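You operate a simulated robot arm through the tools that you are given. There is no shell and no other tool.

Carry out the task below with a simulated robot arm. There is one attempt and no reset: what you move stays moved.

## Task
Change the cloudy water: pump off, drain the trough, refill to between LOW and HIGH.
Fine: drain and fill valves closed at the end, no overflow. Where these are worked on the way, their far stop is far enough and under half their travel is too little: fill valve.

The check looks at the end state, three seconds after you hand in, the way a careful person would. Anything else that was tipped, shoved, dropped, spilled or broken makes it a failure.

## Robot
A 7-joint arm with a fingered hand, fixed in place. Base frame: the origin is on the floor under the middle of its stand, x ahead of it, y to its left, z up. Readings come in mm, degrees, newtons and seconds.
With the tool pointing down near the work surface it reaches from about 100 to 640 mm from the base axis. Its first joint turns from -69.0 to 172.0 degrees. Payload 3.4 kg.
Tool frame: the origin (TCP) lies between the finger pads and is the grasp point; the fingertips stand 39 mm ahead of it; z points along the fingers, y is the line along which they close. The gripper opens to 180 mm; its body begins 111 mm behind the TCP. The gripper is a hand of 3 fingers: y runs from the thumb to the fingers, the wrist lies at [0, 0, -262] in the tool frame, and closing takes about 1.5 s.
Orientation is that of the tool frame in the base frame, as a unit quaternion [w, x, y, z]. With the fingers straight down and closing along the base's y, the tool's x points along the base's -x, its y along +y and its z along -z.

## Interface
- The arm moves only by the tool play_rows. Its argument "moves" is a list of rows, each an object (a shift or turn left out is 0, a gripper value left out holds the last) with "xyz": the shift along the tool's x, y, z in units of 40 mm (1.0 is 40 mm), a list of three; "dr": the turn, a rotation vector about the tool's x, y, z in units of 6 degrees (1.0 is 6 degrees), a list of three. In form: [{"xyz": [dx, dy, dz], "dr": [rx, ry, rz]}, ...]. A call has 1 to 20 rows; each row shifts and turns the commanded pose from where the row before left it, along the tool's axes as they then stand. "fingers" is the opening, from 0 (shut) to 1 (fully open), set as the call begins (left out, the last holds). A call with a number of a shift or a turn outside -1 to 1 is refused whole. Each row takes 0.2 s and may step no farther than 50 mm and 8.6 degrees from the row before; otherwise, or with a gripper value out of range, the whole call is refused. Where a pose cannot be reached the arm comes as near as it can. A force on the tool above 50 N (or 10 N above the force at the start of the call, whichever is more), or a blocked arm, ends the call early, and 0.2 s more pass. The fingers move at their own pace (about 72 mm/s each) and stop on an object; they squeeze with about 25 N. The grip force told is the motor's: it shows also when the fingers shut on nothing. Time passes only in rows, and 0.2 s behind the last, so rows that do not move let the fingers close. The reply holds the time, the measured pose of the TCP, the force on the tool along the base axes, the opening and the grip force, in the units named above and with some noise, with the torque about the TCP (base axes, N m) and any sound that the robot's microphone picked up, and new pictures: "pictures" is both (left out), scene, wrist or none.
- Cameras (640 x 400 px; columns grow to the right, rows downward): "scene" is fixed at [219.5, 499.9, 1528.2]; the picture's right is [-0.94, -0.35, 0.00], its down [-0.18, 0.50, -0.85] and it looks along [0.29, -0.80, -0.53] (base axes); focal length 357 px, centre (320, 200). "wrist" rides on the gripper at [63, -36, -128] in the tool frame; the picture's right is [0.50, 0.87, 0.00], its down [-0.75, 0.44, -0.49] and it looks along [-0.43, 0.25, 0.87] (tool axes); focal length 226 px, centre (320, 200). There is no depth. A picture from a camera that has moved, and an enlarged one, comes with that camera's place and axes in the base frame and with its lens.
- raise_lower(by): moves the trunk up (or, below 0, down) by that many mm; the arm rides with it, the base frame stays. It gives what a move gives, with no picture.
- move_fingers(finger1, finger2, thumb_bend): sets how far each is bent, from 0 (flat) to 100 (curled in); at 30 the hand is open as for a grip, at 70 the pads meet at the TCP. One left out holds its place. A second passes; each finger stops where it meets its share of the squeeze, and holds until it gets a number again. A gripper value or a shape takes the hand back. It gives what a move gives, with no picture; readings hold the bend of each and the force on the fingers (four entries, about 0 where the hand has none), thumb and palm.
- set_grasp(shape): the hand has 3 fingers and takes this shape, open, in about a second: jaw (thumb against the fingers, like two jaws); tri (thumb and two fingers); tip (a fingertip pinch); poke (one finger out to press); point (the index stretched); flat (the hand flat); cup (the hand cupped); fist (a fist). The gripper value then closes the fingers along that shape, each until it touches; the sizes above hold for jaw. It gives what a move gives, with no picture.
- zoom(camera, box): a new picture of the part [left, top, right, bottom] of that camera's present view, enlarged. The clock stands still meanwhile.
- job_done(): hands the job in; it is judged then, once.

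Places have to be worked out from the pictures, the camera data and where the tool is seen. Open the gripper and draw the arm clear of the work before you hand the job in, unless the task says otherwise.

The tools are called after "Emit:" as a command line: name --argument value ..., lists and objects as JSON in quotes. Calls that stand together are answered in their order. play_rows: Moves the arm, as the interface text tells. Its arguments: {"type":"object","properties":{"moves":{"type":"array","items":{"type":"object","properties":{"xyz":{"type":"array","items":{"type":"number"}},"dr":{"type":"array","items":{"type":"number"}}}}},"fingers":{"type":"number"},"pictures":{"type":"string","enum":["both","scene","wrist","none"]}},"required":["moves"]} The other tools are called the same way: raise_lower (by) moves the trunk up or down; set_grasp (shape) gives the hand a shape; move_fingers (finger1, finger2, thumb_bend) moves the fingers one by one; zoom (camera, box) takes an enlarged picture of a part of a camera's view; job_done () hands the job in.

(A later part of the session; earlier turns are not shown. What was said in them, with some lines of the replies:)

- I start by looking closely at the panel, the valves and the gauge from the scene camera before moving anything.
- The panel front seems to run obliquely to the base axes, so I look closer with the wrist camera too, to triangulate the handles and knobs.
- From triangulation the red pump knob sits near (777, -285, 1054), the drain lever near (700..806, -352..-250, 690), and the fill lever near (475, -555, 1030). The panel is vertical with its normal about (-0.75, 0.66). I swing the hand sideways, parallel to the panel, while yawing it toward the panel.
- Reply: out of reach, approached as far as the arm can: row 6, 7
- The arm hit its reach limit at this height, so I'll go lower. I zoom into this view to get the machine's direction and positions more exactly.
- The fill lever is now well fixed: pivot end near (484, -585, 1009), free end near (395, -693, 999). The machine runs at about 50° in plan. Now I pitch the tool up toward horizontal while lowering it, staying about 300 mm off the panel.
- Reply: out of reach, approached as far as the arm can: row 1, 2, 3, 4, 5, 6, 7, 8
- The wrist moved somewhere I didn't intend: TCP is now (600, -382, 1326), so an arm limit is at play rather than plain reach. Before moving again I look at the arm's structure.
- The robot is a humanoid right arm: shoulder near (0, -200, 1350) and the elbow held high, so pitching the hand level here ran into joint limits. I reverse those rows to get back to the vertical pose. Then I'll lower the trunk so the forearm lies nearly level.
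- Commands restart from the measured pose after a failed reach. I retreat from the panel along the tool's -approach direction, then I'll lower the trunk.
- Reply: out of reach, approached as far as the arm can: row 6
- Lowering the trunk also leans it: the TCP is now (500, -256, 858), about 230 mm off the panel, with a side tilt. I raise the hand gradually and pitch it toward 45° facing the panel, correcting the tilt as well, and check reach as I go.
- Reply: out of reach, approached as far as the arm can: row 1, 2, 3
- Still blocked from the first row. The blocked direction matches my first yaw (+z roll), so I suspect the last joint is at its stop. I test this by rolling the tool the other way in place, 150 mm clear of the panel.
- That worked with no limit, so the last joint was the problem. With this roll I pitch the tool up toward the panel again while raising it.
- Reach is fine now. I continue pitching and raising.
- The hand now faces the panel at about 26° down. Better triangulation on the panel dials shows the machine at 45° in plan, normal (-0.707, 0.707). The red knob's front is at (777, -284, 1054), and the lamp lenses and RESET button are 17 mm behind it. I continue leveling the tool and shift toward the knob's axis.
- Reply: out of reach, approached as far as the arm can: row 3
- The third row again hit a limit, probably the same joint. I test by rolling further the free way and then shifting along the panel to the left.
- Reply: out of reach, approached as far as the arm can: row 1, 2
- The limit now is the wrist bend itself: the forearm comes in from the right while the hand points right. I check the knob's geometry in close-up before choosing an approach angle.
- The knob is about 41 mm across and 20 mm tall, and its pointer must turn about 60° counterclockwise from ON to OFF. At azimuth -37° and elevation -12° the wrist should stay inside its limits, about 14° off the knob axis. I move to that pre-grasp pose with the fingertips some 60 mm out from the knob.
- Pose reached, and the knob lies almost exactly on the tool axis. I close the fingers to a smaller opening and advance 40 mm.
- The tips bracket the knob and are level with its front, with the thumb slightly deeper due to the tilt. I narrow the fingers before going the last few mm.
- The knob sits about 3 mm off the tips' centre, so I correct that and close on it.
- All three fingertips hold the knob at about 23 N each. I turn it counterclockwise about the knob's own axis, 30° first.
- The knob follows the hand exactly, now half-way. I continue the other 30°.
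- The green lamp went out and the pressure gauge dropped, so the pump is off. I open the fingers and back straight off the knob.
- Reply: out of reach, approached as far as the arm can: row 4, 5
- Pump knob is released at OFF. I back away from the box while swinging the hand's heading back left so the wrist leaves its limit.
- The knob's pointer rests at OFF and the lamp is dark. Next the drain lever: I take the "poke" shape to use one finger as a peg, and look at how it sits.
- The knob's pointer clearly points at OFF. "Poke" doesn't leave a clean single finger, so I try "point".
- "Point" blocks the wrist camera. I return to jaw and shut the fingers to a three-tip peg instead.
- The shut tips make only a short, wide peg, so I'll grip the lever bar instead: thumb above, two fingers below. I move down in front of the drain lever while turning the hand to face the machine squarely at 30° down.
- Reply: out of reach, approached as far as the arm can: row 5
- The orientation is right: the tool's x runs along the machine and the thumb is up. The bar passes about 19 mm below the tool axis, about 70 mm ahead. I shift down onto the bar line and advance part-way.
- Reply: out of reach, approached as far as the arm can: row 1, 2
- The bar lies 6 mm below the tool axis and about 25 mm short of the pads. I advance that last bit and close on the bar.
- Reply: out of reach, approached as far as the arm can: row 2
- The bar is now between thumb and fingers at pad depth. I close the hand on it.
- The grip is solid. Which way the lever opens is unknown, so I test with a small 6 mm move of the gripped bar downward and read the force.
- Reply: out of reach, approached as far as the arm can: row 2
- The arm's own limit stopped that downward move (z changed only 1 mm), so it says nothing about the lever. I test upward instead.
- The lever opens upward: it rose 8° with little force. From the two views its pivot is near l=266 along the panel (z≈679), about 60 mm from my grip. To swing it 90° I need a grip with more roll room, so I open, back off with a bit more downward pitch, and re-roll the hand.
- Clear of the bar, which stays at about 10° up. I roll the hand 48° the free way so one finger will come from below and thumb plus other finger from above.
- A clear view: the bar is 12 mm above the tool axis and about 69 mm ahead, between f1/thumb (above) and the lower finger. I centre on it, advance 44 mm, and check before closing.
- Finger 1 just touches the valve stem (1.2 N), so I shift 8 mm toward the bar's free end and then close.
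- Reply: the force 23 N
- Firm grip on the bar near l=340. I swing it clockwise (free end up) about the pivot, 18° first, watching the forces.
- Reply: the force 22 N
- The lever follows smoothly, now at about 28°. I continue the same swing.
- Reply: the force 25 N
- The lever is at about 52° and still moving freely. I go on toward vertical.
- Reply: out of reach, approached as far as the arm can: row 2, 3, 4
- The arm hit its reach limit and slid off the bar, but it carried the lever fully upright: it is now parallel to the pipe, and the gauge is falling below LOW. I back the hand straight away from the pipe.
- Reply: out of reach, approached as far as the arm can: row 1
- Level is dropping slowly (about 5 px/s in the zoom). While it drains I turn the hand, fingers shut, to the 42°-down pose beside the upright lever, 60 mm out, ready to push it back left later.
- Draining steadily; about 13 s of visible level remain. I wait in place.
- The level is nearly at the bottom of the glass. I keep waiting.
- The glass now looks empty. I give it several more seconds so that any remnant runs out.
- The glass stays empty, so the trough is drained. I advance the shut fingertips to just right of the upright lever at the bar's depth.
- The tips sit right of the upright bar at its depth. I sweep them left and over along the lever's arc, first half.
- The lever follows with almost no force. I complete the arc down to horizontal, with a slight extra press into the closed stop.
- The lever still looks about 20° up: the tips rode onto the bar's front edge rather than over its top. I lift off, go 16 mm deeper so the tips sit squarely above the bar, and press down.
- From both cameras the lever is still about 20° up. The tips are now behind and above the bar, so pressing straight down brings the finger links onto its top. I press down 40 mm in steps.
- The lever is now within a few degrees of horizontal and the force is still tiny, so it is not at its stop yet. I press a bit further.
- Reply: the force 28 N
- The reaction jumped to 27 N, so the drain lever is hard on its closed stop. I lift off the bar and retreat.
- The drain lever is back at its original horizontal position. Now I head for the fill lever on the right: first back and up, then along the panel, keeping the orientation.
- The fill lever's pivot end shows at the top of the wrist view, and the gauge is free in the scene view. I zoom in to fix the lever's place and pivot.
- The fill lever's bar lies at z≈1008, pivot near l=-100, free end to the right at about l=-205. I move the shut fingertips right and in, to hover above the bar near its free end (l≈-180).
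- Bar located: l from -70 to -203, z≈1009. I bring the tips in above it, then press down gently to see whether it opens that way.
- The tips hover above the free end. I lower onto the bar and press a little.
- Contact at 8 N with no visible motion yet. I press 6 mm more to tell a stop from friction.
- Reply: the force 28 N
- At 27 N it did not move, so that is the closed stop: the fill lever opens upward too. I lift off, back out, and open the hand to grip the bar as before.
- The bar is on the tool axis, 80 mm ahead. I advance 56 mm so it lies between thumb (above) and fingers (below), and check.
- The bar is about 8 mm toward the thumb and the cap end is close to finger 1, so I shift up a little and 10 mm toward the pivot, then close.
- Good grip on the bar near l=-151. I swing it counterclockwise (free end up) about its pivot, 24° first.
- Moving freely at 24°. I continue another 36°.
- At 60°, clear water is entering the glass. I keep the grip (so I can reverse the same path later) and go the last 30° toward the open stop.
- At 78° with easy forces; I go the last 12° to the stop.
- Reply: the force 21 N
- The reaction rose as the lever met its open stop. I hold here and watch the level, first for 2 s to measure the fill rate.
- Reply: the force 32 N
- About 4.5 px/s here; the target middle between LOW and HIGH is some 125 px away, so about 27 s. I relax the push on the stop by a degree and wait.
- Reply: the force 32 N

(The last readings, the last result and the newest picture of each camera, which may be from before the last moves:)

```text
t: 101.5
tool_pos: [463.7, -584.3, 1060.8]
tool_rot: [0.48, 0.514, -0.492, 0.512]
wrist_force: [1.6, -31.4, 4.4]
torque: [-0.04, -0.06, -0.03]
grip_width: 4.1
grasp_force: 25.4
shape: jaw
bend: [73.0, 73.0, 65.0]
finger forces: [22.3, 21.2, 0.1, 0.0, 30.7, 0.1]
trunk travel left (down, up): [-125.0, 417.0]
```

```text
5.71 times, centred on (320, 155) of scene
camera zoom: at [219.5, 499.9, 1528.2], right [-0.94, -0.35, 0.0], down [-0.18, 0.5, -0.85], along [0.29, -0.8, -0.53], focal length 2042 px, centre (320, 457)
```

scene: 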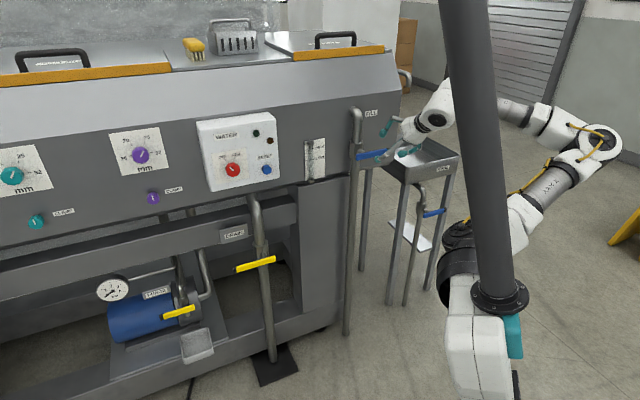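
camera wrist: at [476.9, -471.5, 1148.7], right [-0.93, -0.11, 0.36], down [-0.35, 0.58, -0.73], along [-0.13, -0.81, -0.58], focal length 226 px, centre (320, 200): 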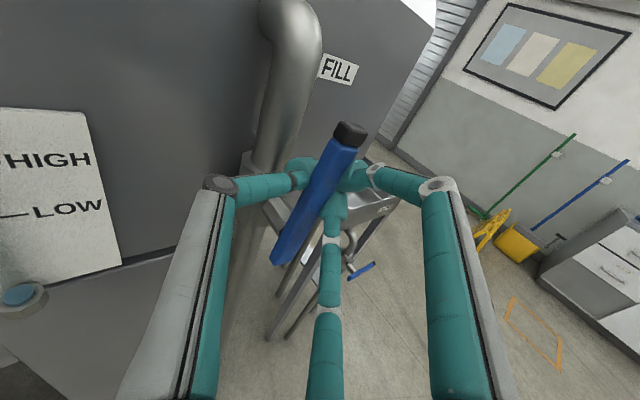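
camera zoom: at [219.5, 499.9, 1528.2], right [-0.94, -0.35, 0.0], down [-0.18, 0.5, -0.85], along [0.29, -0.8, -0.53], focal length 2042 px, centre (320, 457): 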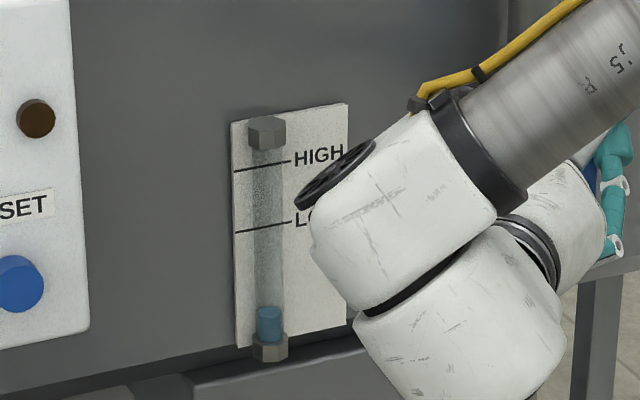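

Rate is about 3.1 px/s now; LOW is at 228 and HIGH at 165 in this zoom. I keep waiting.

Emit:
play_rows --moves '[{}, {}, {}, {}, {}, {}, {}, {}, {}, {}, {}, {}, {}, {}, {}, {}, {}, {}, {}, {}]' --pictures "none"

Emit:
play_rows --moves '[{}, {}, {}, {}, {}, {}, {}, {}, {}, {}, {}, {}, {}, {}, {}, {}, {}, {}, {}, {}]' --pictures "none"

Emit:
play_rows --moves '[{}, {}, {}, {}, {}, {}, {}, {}, {}, {}, {}, {}, {}, {}, {}, {}, {}, {}, {}, {}]' --pictures "none"

Emit:
zoom --camera "scene" --box '[300, 120, 340, 190]'

```text
t: 105.7
tool_pos: [464.0, -583.9, 1060.3]
tool_rot: [0.48, 0.514, -0.493, 0.512]
wrist_force: [0.0, -31.5, 4.2]
torque: [-0.05, -0.07, 0.0]
grip_width: 4.1
grasp_force: 25.4
shape: jaw
bend: [73.0, 73.0, 65.0]
finger forces: [22.2, 21.0, 0.1, 0.0, 30.7, 0.0]
trunk travel left (down, up): [-125.0, 417.0]
```

```text
t: 109.9
tool_pos: [463.9, -583.5, 1061.2]
tool_rot: [0.48, 0.514, -0.494, 0.512]
wrist_force: [0.4, -31.8, 4.3]
torque: [-0.08, -0.08, 0.0]
grip_width: 4.1
grasp_force: 24.8
shape: jaw
bend: [73.0, 73.0, 65.0]
finger forces: [22.3, 21.1, 0.0, 0.0, 30.7, 0.0]
trunk travel left (down, up): [-125.0, 417.0]
```

```text
t: 114.1
tool_pos: [464.2, -584.3, 1060.3]
tool_rot: [0.479, 0.515, -0.493, 0.512]
wrist_force: [1.4, -31.8, 5.2]
torque: [-0.05, -0.1, 0.0]
grip_width: 4.1
grasp_force: 25.1
shape: jaw
bend: [73.0, 73.0, 65.0]
finger forces: [22.3, 21.1, 0.0, 0.0, 30.7, 0.1]
trunk travel left (down, up): [-125.0, 417.0]
```

```text
5.71 times, centred on (320, 155) of scene
camera zoom: at [219.5, 499.9, 1528.2], right [-0.94, -0.35, 0.0], down [-0.18, 0.5, -0.85], along [0.29, -0.8, -0.53], focal length 2042 px, centre (320, 457)
```

zoom: 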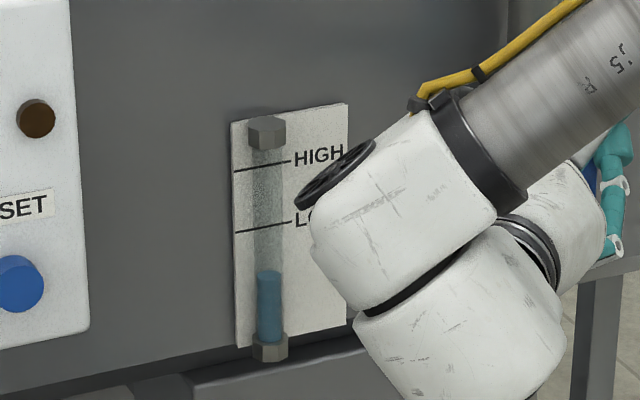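

Level 272 at t=114; about 2.9 px/s. I wait another 17 s, then check again.

Emit:
play_rows --moves '[{}, {}, {}, {}, {}, {}, {}, {}, {}, {}, {}, {}, {}, {}, {}, {}, {}, {}, {}, {}]' --pictures "none"

Emit:
play_rows --moves '[{}, {}, {}, {}, {}, {}, {}, {}, {}, {}, {}, {}, {}, {}, {}, {}, {}, {}, {}, {}]' --pictures "none"

Emit:
play_rows --moves '[{}, {}, {}, {}, {}, {}, {}, {}, {}, {}, {}, {}, {}, {}, {}, {}, {}, {}, {}, {}]' --pictures "none"

Emit:
play_rows --moves '[{}, {}, {}, {}, {}, {}, {}, {}, {}, {}, {}, {}, {}, {}, {}, {}, {}, {}, {}, {}]' --pictures "none"

Emit:
zoom --camera "scene" --box '[300, 120, 340, 190]'

```text
t: 118.3
tool_pos: [463.5, -583.9, 1061.7]
tool_rot: [0.48, 0.514, -0.493, 0.512]
wrist_force: [1.4, -31.4, 3.9]
torque: [-0.02, -0.09, -0.03]
grip_width: 4.1
grasp_force: 24.9
shape: jaw
bend: [73.0, 73.0, 65.0]
finger forces: [22.3, 21.1, 0.2, 0.1, 30.7, 0.0]
trunk travel left (down, up): [-125.0, 417.0]
```

```text
t: 122.5
tool_pos: [464.4, -583.7, 1062.0]
tool_rot: [0.479, 0.515, -0.493, 0.512]
wrist_force: [0.7, -31.6, 4.5]
torque: [-0.06, -0.04, -0.03]
grip_width: 4.4
grasp_force: 24.8
shape: jaw
bend: [73.0, 73.0, 65.0]
finger forces: [22.3, 21.2, 0.0, 0.0, 30.8, 0.0]
trunk travel left (down, up): [-125.0, 417.0]
```

```text
t: 126.7
tool_pos: [463.8, -582.7, 1061.4]
tool_rot: [0.481, 0.514, -0.493, 0.512]
wrist_force: [0.7, -32.7, 4.8]
torque: [-0.05, -0.07, -0.01]
grip_width: 4.1
grasp_force: 25.1
shape: jaw
bend: [73.0, 73.0, 65.0]
finger forces: [22.3, 21.1, 0.0, 0.0, 30.8, 0.0]
trunk travel left (down, up): [-125.0, 417.0]
```

```text
t: 130.9
tool_pos: [462.9, -584.8, 1060.8]
tool_rot: [0.48, 0.514, -0.493, 0.512]
wrist_force: [1.0, -31.8, 4.3]
torque: [-0.05, -0.1, -0.02]
grip_width: 4.2
grasp_force: 25.2
shape: jaw
bend: [73.0, 73.0, 65.0]
finger forces: [22.4, 21.1, 0.0, 0.1, 30.7, 0.0]
trunk travel left (down, up): [-125.0, 417.0]
```

```text
5.71 times, centred on (320, 155) of scene
camera zoom: at [219.5, 499.9, 1528.2], right [-0.94, -0.35, 0.0], down [-0.18, 0.5, -0.85], along [0.29, -0.8, -0.53], focal length 2042 px, centre (320, 457)
```

zoom: 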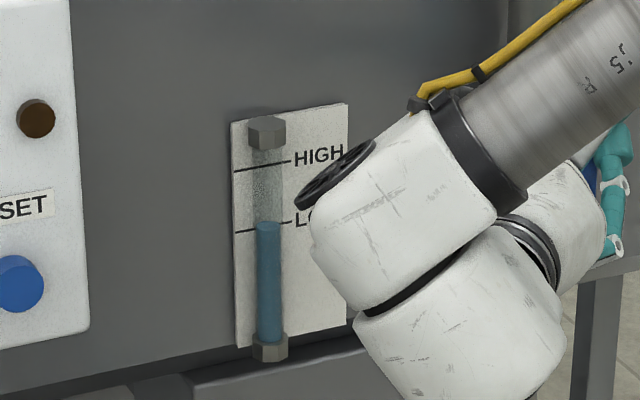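

The level has just passed LOW (true level slightly higher, since the tube stands in front of the board). I wait 4 s more, then close.

Emit:
play_rows --moves '[{}, {}, {}, {}, {}, {}, {}, {}, {}, {}, {}, {}, {}, {}, {}, {}, {}, {}, {}, {}]' --pictures "none"

Emit:
zoom --camera "scene" --box '[300, 120, 340, 190]'

```text
t: 135.1
tool_pos: [464.3, -584.1, 1061.6]
tool_rot: [0.48, 0.514, -0.493, 0.512]
wrist_force: [0.5, -31.0, 4.6]
torque: [-0.02, -0.08, -0.04]
grip_width: 4.2
grasp_force: 24.8
shape: jaw
bend: [73.0, 73.0, 65.0]
finger forces: [22.4, 21.3, 0.0, 0.0, 30.7, 0.0]
trunk travel left (down, up): [-125.0, 417.0]
```

```text
5.71 times, centred on (320, 155) of scene
camera zoom: at [219.5, 499.9, 1528.2], right [-0.94, -0.35, 0.0], down [-0.18, 0.5, -0.85], along [0.29, -0.8, -0.53], focal length 2042 px, centre (320, 457)
```

zoom: 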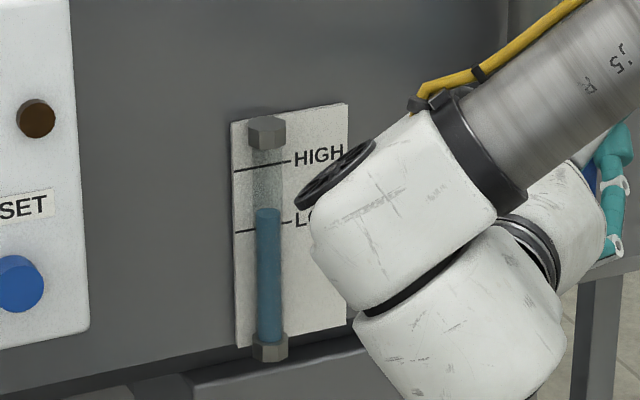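

Level 211, between LOW and HIGH. I now close by reversing the same arc, in steps.

Emit:
play_rows --moves '[{"xyz": [0.0386, 0.101, 0.0905], "dr": [0, -0.668, 0.744]}, {"xyz": [0.0386, 0.101, 0.0905], "dr": [0, -0.668, 0.744]}, {"xyz": [0.0386, 0.101, 0.0905], "dr": [0, -0.668, 0.744]}, {"xyz": [0.0386, 0.101, 0.0905], "dr": [0, -0.668, 0.744]}, {"xyz": [0.0386, 0.101, 0.0905], "dr": [0, -0.668, 0.744]}]' --pictures "none"

Emit:
zoom --camera "scene" --box '[290, 90, 450, 200]'

```text
t: 136.3
tool_pos: [446.8, -602.1, 1063.1]
tool_rot: [-0.279, -0.49, 0.659, -0.497]
wrist_force: [9.7, -4.9, -1.7]
torque: [0.02, -0.03, 0.06]
grip_width: 3.5
grasp_force: 25.0
shape: jaw
bend: [73.0, 73.0, 65.0]
finger forces: [20.9, 18.3, 0.0, 0.0, 29.8, 0.0]
trunk travel left (down, up): [-125.0, 417.0]
```

```text
3.64 times, centred on (370, 145) of scene
camera zoom: at [219.5, 499.9, 1528.2], right [-0.94, -0.35, 0.0], down [-0.18, 0.5, -0.85], along [0.29, -0.8, -0.53], focal length 1299 px, centre (138, 400)
```

zoom: 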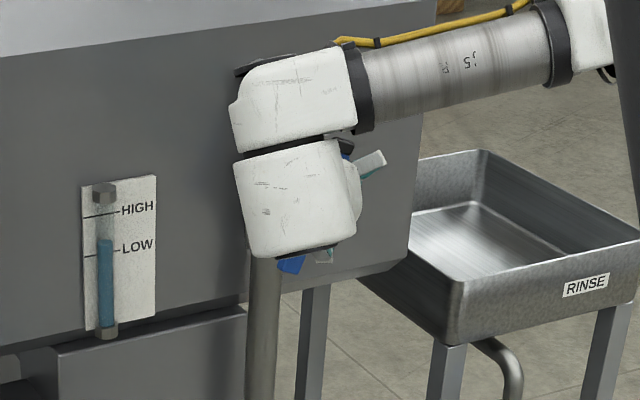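

The lever follows back down (about 59°). I continue the reverse swing.

Emit:
play_rows --moves '[{"xyz": [0.0386, 0.101, 0.0905], "dr": [0, -0.668, 0.744]}, {"xyz": [0.0386, 0.101, 0.0905], "dr": [0, -0.668, 0.744]}, {"xyz": [0.0386, 0.101, 0.0905], "dr": [0, -0.668, 0.744]}, {"xyz": [0.0386, 0.101, 0.0905], "dr": [0, -0.668, 0.744]}, {"xyz": [0.0386, 0.101, 0.0905], "dr": [0, -0.668, 0.744]}, {"xyz": [0.0386, 0.101, 0.0905], "dr": [0, -0.668, 0.744]}]' --pictures "none"

Emit:
zoom --camera "scene" --box '[290, 90, 450, 200]'

```text
t: 137.7
tool_pos: [424.7, -621.2, 1045.6]
tool_rot: [-0.015, -0.418, 0.797, -0.437]
wrist_force: [12.2, -9.2, 2.6]
torque: [-0.07, -0.17, 0.08]
grip_width: 3.5
grasp_force: 25.1
shape: jaw
bend: [73.0, 73.0, 65.0]
finger forces: [22.2, 17.5, 0.1, 0.0, 32.8, 0.0]
trunk travel left (down, up): [-125.0, 417.0]
```

```text
3.64 times, centred on (370, 145) of scene
camera zoom: at [219.5, 499.9, 1528.2], right [-0.94, -0.35, 0.0], down [-0.18, 0.5, -0.85], along [0.29, -0.8, -0.53], focal length 1299 px, centre (138, 400)
```

zoom: 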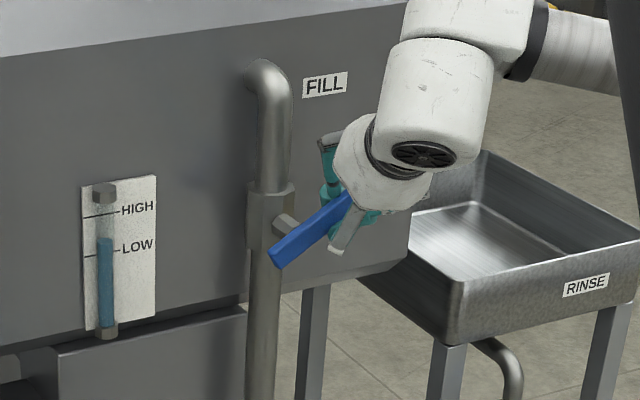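

About 24° left. I finish the swing down to the closed stop.

Emit:
play_rows --moves '[{"xyz": [0.0386, 0.101, 0.0905], "dr": [0, -0.668, 0.744]}, {"xyz": [0.0386, 0.101, 0.0905], "dr": [0, -0.668, 0.744]}, {"xyz": [0.0386, 0.101, 0.0905], "dr": [0, -0.668, 0.744]}, {"xyz": [0.0386, 0.101, 0.0905], "dr": [0, -0.668, 0.744]}]' --pictures "wrist"

Emit:
zoom --camera "scene" --box '[290, 90, 450, 200]'

```text
t: 138.7
tool_pos: [419.0, -628.2, 1026.5]
tool_rot: [0.162, -0.347, 0.846, -0.372]
wrist_force: [9.8, -11.6, 4.8]
torque: [-0.09, -0.11, -0.04]
grip_width: 3.6
grasp_force: 25.9
shape: jaw
bend: [73.0, 73.0, 65.0]
finger forces: [22.0, 17.4, 0.0, 0.0, 32.3, 0.0]
trunk travel left (down, up): [-125.0, 417.0]
camera wrist: at [321.3, -626.0, 1138.4], right [-0.76, 0.07, -0.65], down [0.07, 1.0, 0.02], along [0.65, -0.03, -0.76], focal length 226 px, centre (320, 200)
```

wrist: 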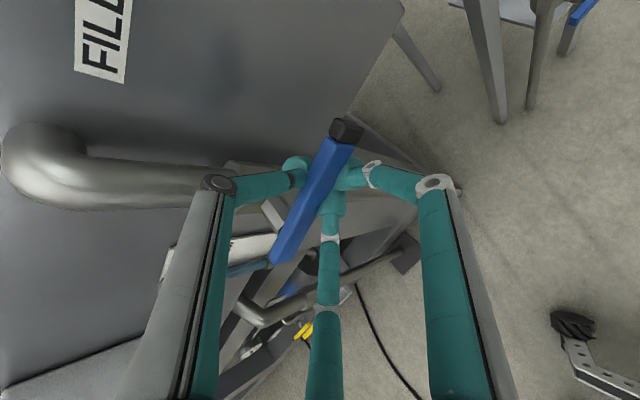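

```text
3.64 times, centred on (370, 145) of scene
camera zoom: at [219.5, 499.9, 1528.2], right [-0.94, -0.35, 0.0], down [-0.18, 0.5, -0.85], along [0.29, -0.8, -0.53], focal length 1299 px, centre (138, 400)
```

zoom: 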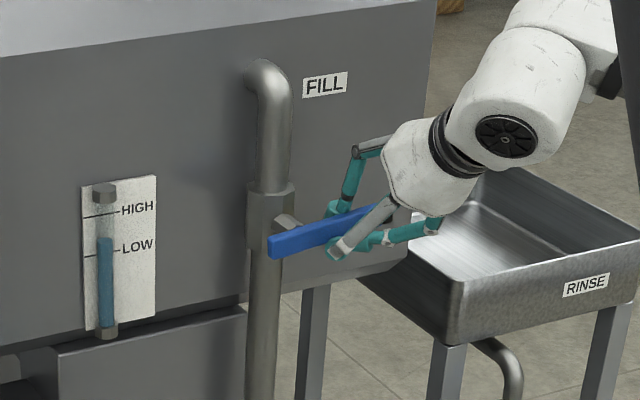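

The lever looks a few degrees short of its stop. I add one more 5° step and look at the force.

Emit:
play_rows --moves '[{"xyz": [0.0193, 0.0505, 0.0452], "dr": [0, -0.334, 0.372]}, {"xyz": [0.0193, 0.0505, 0.0452], "dr": [0, -0.334, 0.372]}]' --pictures "none"

Emit:
zoom --camera "scene" --box '[290, 90, 450, 200]'

```text
t: 139.3
tool_pos: [416.3, -630.4, 1021.0]
tool_rot: [0.206, -0.325, 0.853, -0.353]
wrist_force: [8.8, -10.8, 3.5]
torque: [-0.05, -0.09, -0.02]
grip_width: 3.8
grasp_force: 24.6
shape: jaw
bend: [73.0, 73.0, 65.0]
finger forces: [21.8, 17.8, 0.1, 0.1, 31.2, 0.0]
trunk travel left (down, up): [-125.0, 417.0]
```

```text
3.64 times, centred on (370, 145) of scene
camera zoom: at [219.5, 499.9, 1528.2], right [-0.94, -0.35, 0.0], down [-0.18, 0.5, -0.85], along [0.29, -0.8, -0.53], focal length 1299 px, centre (138, 400)
```

zoom: 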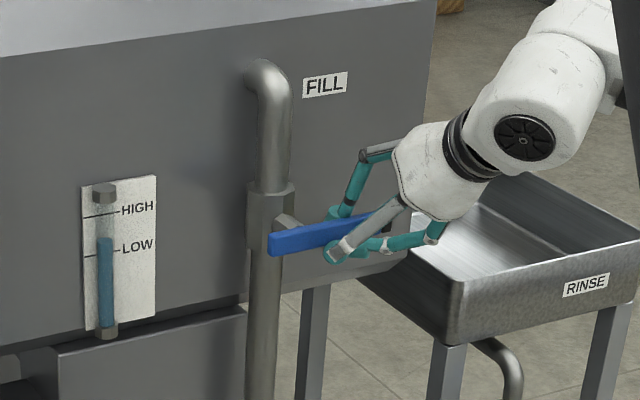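

No stop felt yet; I add another small step.

Emit:
play_rows --moves '[{"xyz": [0.0193, 0.0505, 0.0452], "dr": [0, -0.334, 0.372]}]' --pictures "none"

Emit:
play_rows --moves '[{"xyz": [0.0193, 0.0505, 0.0452], "dr": [0, -0.334, 0.372]}]' --pictures "wrist"

Emit:
zoom --camera "scene" --box '[290, 90, 450, 200]'

```text
t: 139.7
tool_pos: [416.1, -631.2, 1020.3]
tool_rot: [0.228, -0.316, 0.854, -0.344]
wrist_force: [8.8, -11.2, 9.0]
torque: [-0.15, -0.03, -0.03]
grip_width: 4.1
grasp_force: 24.7
shape: jaw
bend: [73.0, 74.0, 65.0]
finger forces: [18.6, 17.5, 0.0, 0.0, 33.2, 0.0]
trunk travel left (down, up): [-125.0, 417.0]
```

```text
t: 140.1
tool_pos: [415.2, -630.7, 1018.6]
tool_rot: [0.25, -0.305, 0.856, -0.334]
wrist_force: [10.2, -10.1, 14.9]
torque: [-0.22, -0.12, 0.02]
grip_width: 4.3
grasp_force: 24.5
shape: jaw
bend: [74.0, 74.0, 65.0]
finger forces: [17.9, 15.5, 0.1, 0.0, 34.6, 0.1]
trunk travel left (down, up): [-125.0, 417.0]
camera wrist: at [304.1, -642.1, 1114.4], right [-0.65, 0.17, -0.74], down [0.05, 0.98, 0.17], along [0.76, 0.07, -0.65], focal length 226 px, centre (320, 200)
```

wrist: 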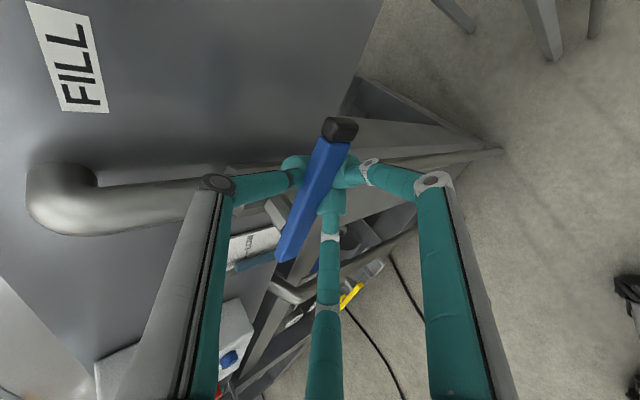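

```text
3.64 times, centred on (370, 145) of scene
camera zoom: at [219.5, 499.9, 1528.2], right [-0.94, -0.35, 0.0], down [-0.18, 0.5, -0.85], along [0.29, -0.8, -0.53], focal length 1299 px, centre (138, 400)
```

zoom: 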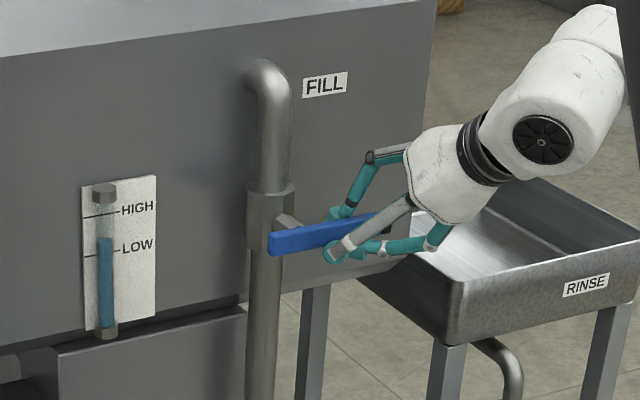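

Force is rising against the closed stop (15 N). One more 4 mm press straight down to be sure.

Emit:
play_rows --moves '[{"xyz": [0.022, 0.072, 0.065]}]' --pictures "none"

Emit:
zoom --camera "scene" --box '[300, 120, 340, 190]'

```text
t: 140.5
tool_pos: [415.6, -630.9, 1015.5]
tool_rot: [0.251, -0.304, 0.855, -0.336]
wrist_force: [11.3, -10.8, 23.7]
torque: [-0.29, -0.18, 0.02]
grip_width: 4.9
grasp_force: 25.4
shape: jaw
bend: [74.0, 74.0, 65.0]
finger forces: [0.0, 0.0, 0.0, 0.1, 36.2, 0.0]
trunk travel left (down, up): [-125.0, 417.0]
```

```text
5.71 times, centred on (320, 155) of scene
camera zoom: at [219.5, 499.9, 1528.2], right [-0.94, -0.35, 0.0], down [-0.18, 0.5, -0.85], along [0.29, -0.8, -0.53], focal length 2042 px, centre (320, 457)
```

zoom: 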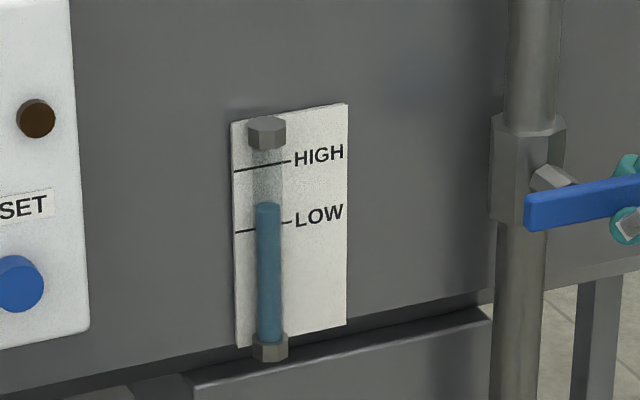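

The thumb presses the bar at 36 N against the closed stop, and the level stands between LOW and HIGH. I open the hand and check that the lever stays before backing away.

Emit:
play_rows --moves '[{}, {}, {}, {}, {}]' --fingers 0.5 --pictures "wrist"

Emit:
zoom --camera "scene" --box '[290, 90, 450, 200]'

Emit:
zoom --camera "wrist" --box '[200, 60, 440, 260]'

```text
t: 141.7
tool_pos: [416.1, -630.5, 1012.3]
tool_rot: [0.25, -0.306, 0.856, -0.334]
wrist_force: [0.7, 0.0, 1.1]
torque: [-0.03, 0.01, -0.04]
grip_width: 89.5
grasp_force: 0.1
shape: jaw
bend: [71.0, 71.0, 72.0]
finger forces: [0.0, 0.0, 0.0, 0.0, 0.0, 0.0]
trunk travel left (down, up): [-125.0, 417.0]
camera wrist: at [304.1, -642.1, 1108.8], right [-0.65, 0.17, -0.74], down [0.05, 0.98, 0.18], along [0.75, 0.07, -0.65], focal length 226 px, centre (320, 200)
```

wrist: 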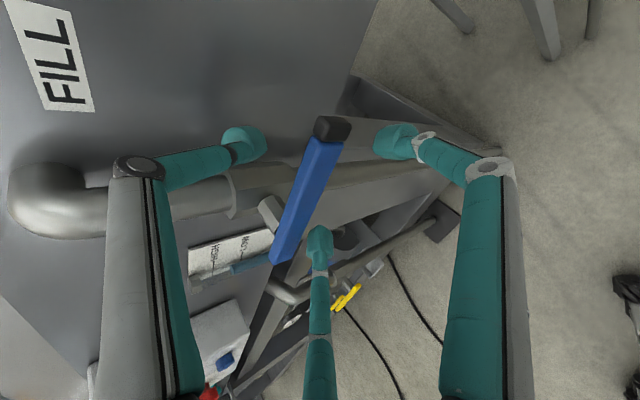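

```text
3.64 times, centred on (370, 145) of scene
camera zoom: at [219.5, 499.9, 1528.2], right [-0.94, -0.35, 0.0], down [-0.18, 0.5, -0.85], along [0.29, -0.8, -0.53], focal length 1299 px, centre (138, 400)
```

zoom: 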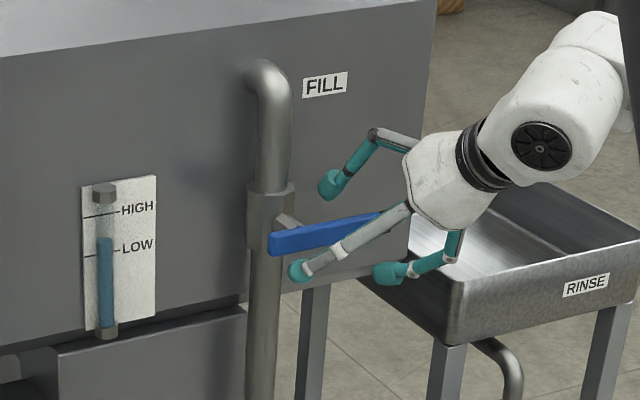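

```text
2.00 times, centred on (320, 160) of wrist
camera zoom: at [304.1, -642.1, 1108.8], right [-0.65, 0.17, -0.74], down [0.05, 0.98, 0.18], along [0.75, 0.07, -0.65], focal length 452 px, centre (320, 280)
```

zoom: 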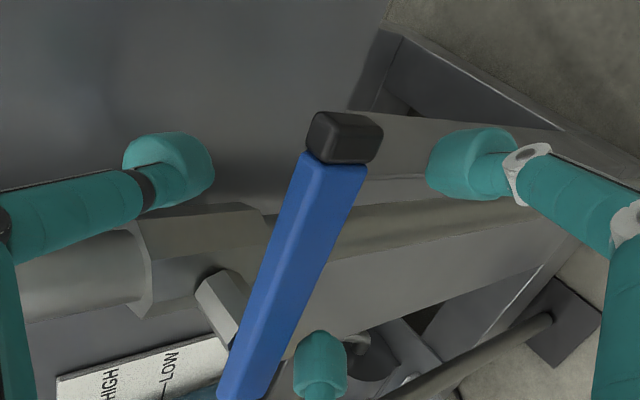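

Lever stays closed and the fingers are clear of the bar. I back straight out along the tool axis.

Emit:
play_rows --moves '[{"xyz": [0, 0, -0.4]}, {"xyz": [0, 0, -0.6]}, {"xyz": [0, 0, -0.8]}, {"xyz": [0, 0, -0.8]}]' --pictures "both"

Emit:
zoom --camera "scene" --box '[290, 90, 450, 200]'

Emit:
zoom --camera "scene" --box '[300, 120, 340, 190]'

```text
t: 142.7
tool_pos: [350.9, -585.5, 1081.9]
tool_rot: [0.249, -0.305, 0.856, -0.335]
wrist_force: [-0.3, -0.8, 0.0]
torque: [-0.02, -0.01, 0.02]
grip_width: 89.3
grasp_force: 0.1
shape: jaw
bend: [71.0, 71.0, 72.0]
finger forces: [0.0, 0.0, 0.0, 0.0, 0.0, 0.1]
trunk travel left (down, up): [-125.0, 417.0]
camera wrist: at [238.1, -597.7, 1178.4], right [-0.65, 0.17, -0.74], down [0.05, 0.98, 0.17], along [0.76, 0.07, -0.65], focal length 226 px, centre (320, 200)
```

scene: 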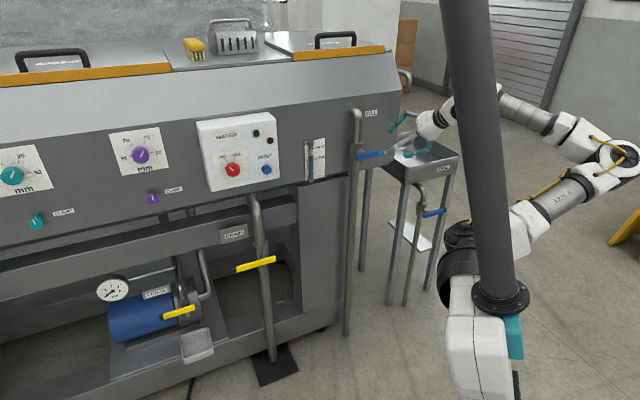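
wrist: 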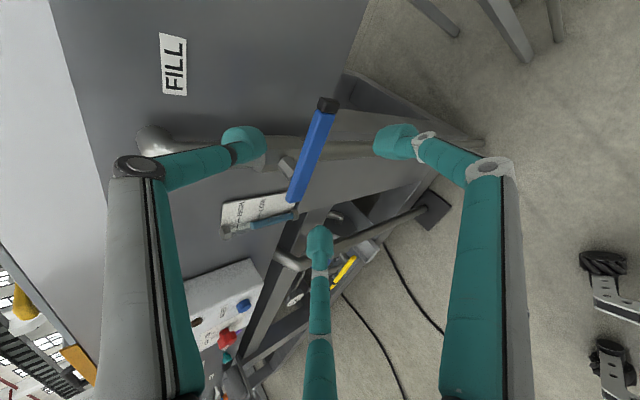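

```text
3.64 times, centred on (370, 145) of scene
camera zoom: at [219.5, 499.9, 1528.2], right [-0.94, -0.35, 0.0], down [-0.18, 0.5, -0.85], along [0.29, -0.8, -0.53], focal length 1299 px, centre (138, 400)
```

zoom: 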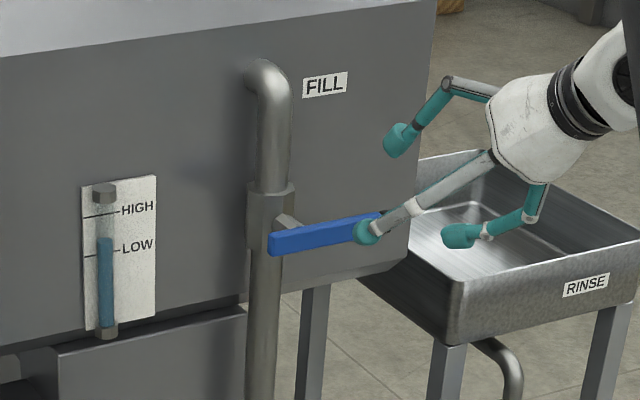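

```text
5.71 times, centred on (320, 155) of scene
camera zoom: at [219.5, 499.9, 1528.2], right [-0.94, -0.35, 0.0], down [-0.18, 0.5, -0.85], along [0.29, -0.8, -0.53], focal length 2042 px, centre (320, 457)
```

zoom: 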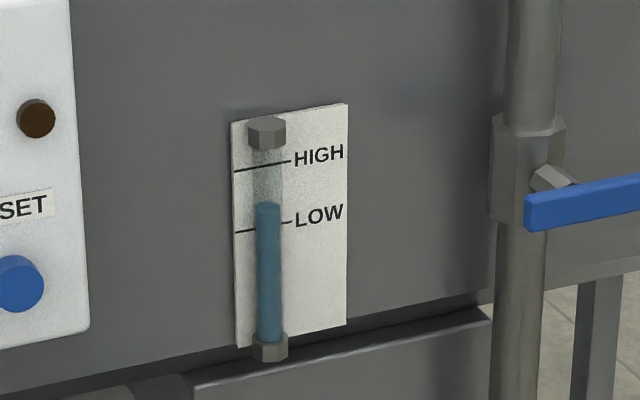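

Level unchanged at about 207 and the lever lies horizontal. I back further off and wait a few seconds to verify that neither valve leaks.

Emit:
play_rows --moves '[{"xyz": [0, 0, -0.8]}, {"xyz": [0, 0, -0.8]}, {}, {}, {}, {}, {}, {}, {}, {}, {}, {}, {}, {}, {}, {}, {}, {}, {}, {}]' --pictures "both"

Emit:
zoom --camera "scene" --box '[300, 120, 340, 190]'

Emit:
zoom --camera "scene" --box '[290, 90, 450, 200]'

Emit:
zoom --camera "scene" --box '[220, 220, 300, 290]'

Emit:
zoom --camera "scene" --box '[190, 90, 350, 190]'

Emit:
zoom --camera "scene" --box '[90, 190, 310, 390]'

```text
t: 146.9
tool_pos: [310.6, -560.1, 1123.0]
tool_rot: [0.249, -0.305, 0.857, -0.333]
wrist_force: [-0.4, -0.4, 0.0]
torque: [-0.02, 0.01, 0.0]
grip_width: 89.4
grasp_force: 0.0
shape: jaw
bend: [71.0, 71.0, 72.0]
finger forces: [0.0, 0.1, 0.1, 0.0, 0.1, 0.0]
trunk travel left (down, up): [-125.0, 417.0]
camera wrist: at [198.8, -572.1, 1219.3], right [-0.65, 0.17, -0.74], down [0.05, 0.98, 0.18], along [0.76, 0.07, -0.65], focal length 226 px, centre (320, 200)
```

scene: 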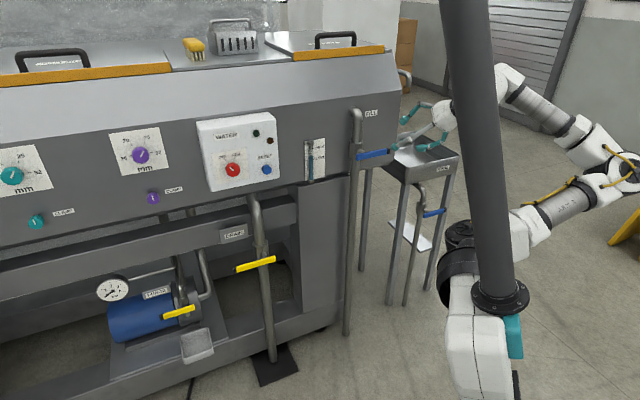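
wrist: 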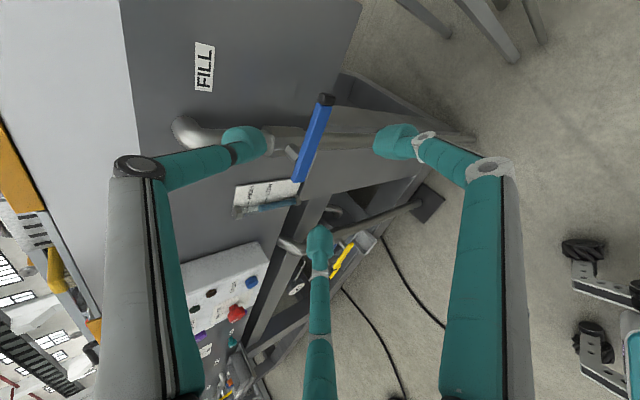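

```text
5.71 times, centred on (320, 155) of scene
camera zoom: at [219.5, 499.9, 1528.2], right [-0.94, -0.35, 0.0], down [-0.18, 0.5, -0.85], along [0.29, -0.8, -0.53], focal length 2042 px, centre (320, 457)
```

zoom: 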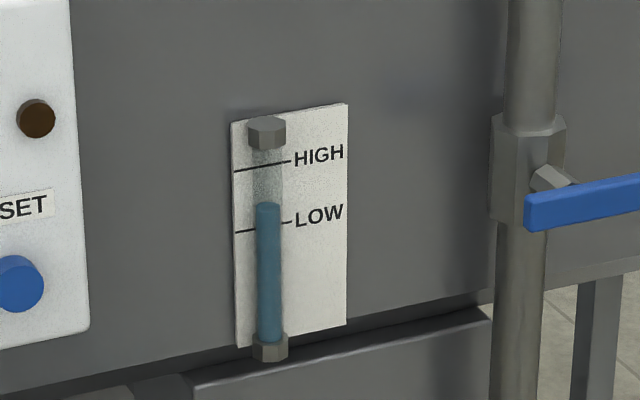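

```text
3.64 times, centred on (370, 145) of scene
camera zoom: at [219.5, 499.9, 1528.2], right [-0.94, -0.35, 0.0], down [-0.18, 0.5, -0.85], along [0.29, -0.8, -0.53], focal length 1299 px, centre (138, 400)
```

zoom: 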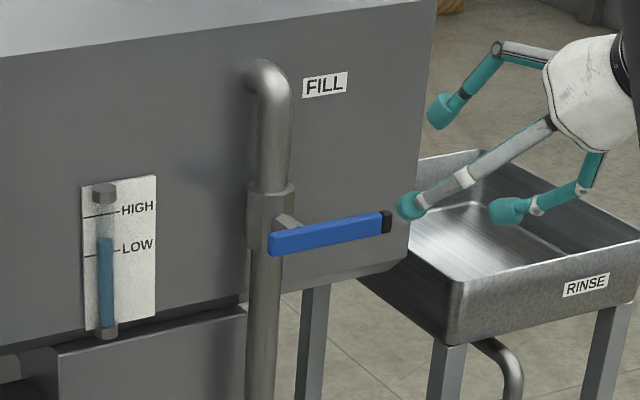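

```text
5.71 times, centred on (260, 255) of scene
camera zoom: at [219.5, 499.9, 1528.2], right [-0.94, -0.35, 0.0], down [-0.18, 0.5, -0.85], along [0.29, -0.8, -0.53], focal length 2042 px, centre (663, -114)
```

zoom: 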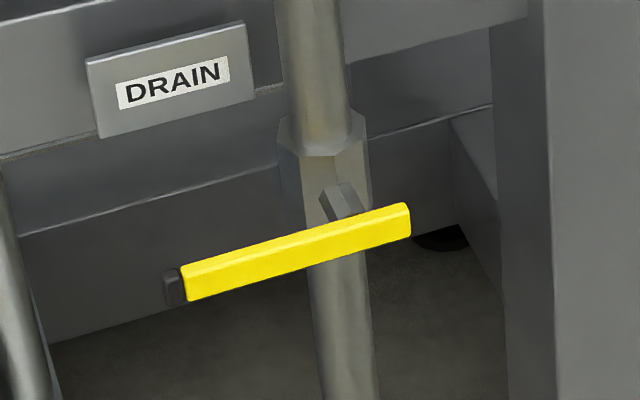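

```text
4.00 times, centred on (270, 140) of scene
camera zoom: at [219.5, 499.9, 1528.2], right [-0.94, -0.35, 0.0], down [-0.18, 0.5, -0.85], along [0.29, -0.8, -0.53], focal length 1429 px, centre (520, 440)
```

zoom: 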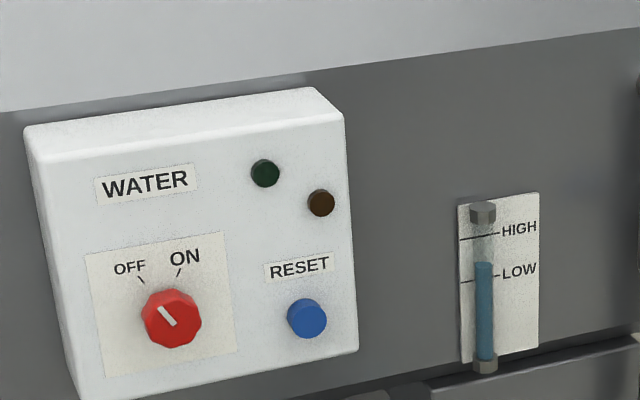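

```text
2.00 times, centred on (200, 290) of scene
camera zoom: at [219.5, 499.9, 1528.2], right [-0.94, -0.35, 0.0], down [-0.18, 0.5, -0.85], along [0.29, -0.8, -0.53], focal length 715 px, centre (560, 20)
```

zoom: 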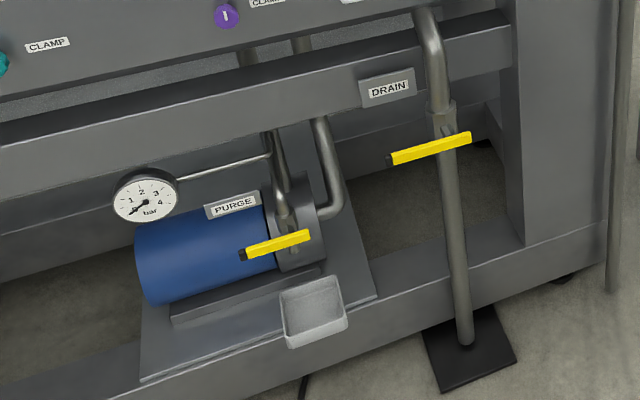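

Everything matches: both levers are back in their original closed position, the knob is at OFF with the lamp dark, and the level is steady with clear water between LOW and HIGH. I draw the arm a bit further clear with the hand open.

Emit:
play_rows --moves '[{"xyz": [0, 0, -0.7]}, {"xyz": [0, 0, -0.7]}, {"xyz": [0, 0, -0.6]}, {}, {}, {}, {}]' --fingers 0.9 --pictures "scene"

Emit:
zoom --camera "scene" --box '[300, 120, 340, 190]'

```text
t: 148.5
tool_pos: [260.9, -525.9, 1176.3]
tool_rot: [0.249, -0.305, 0.856, -0.334]
wrist_force: [-0.3, 0.5, -0.6]
torque: [0.0, 0.01, -0.04]
grip_width: 162.0
grasp_force: 0.0
shape: jaw
bend: [45.0, 45.0, 45.0]
finger forces: [0.0, 0.0, 0.0, 0.1, 0.0, 0.0]
trunk travel left (down, up): [-125.0, 417.0]
```

scene: 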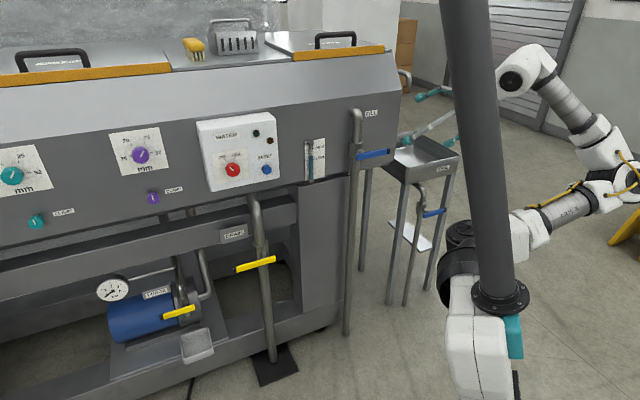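

```text
5.71 times, centred on (320, 155) of scene
camera zoom: at [219.5, 499.9, 1528.2], right [-0.94, -0.35, 0.0], down [-0.18, 0.5, -0.85], along [0.29, -0.8, -0.53], focal length 2042 px, centre (320, 457)
```

zoom: 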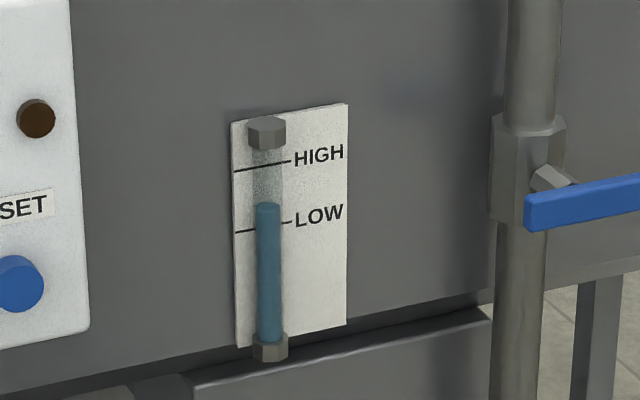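

The arm is clear with the hand open. The level holds steady between LOW and HIGH, both valves are closed and the pump is off, so I hand the job in.

Emit:
job_done

```text
The job is handed in.
```

The cloudy water has been changed, and I have handed the job in. I have not seen the judge's result.

- **Pump:** the red knob on the WATER box points to OFF, and the green lamp is dark.
- **Drain:** I opened the drain lever fully and let the sight glass run empty. After about 8 more seconds I pushed the lever back onto its closed stop. It looks the same as it did at the start.
- **Refill:** I swung the fill lever to its open stop and held it there while the glass filled with clear water. I then swung it back onto its closed stop.
- **Level:** the water stands about a third of the way from LOW to HIGH. It held steady for roughly eight seconds after I closed the fill valve, so neither valve appears to leak.

I saw no overflow and nothing else was disturbed. The hand is open and the arm is drawn clear of the machine.

Near the end of opening the drain valve, the arm hit its reach limit and the fingers slipped off the lever. The lever was already fully open by then and nothing else was touched.
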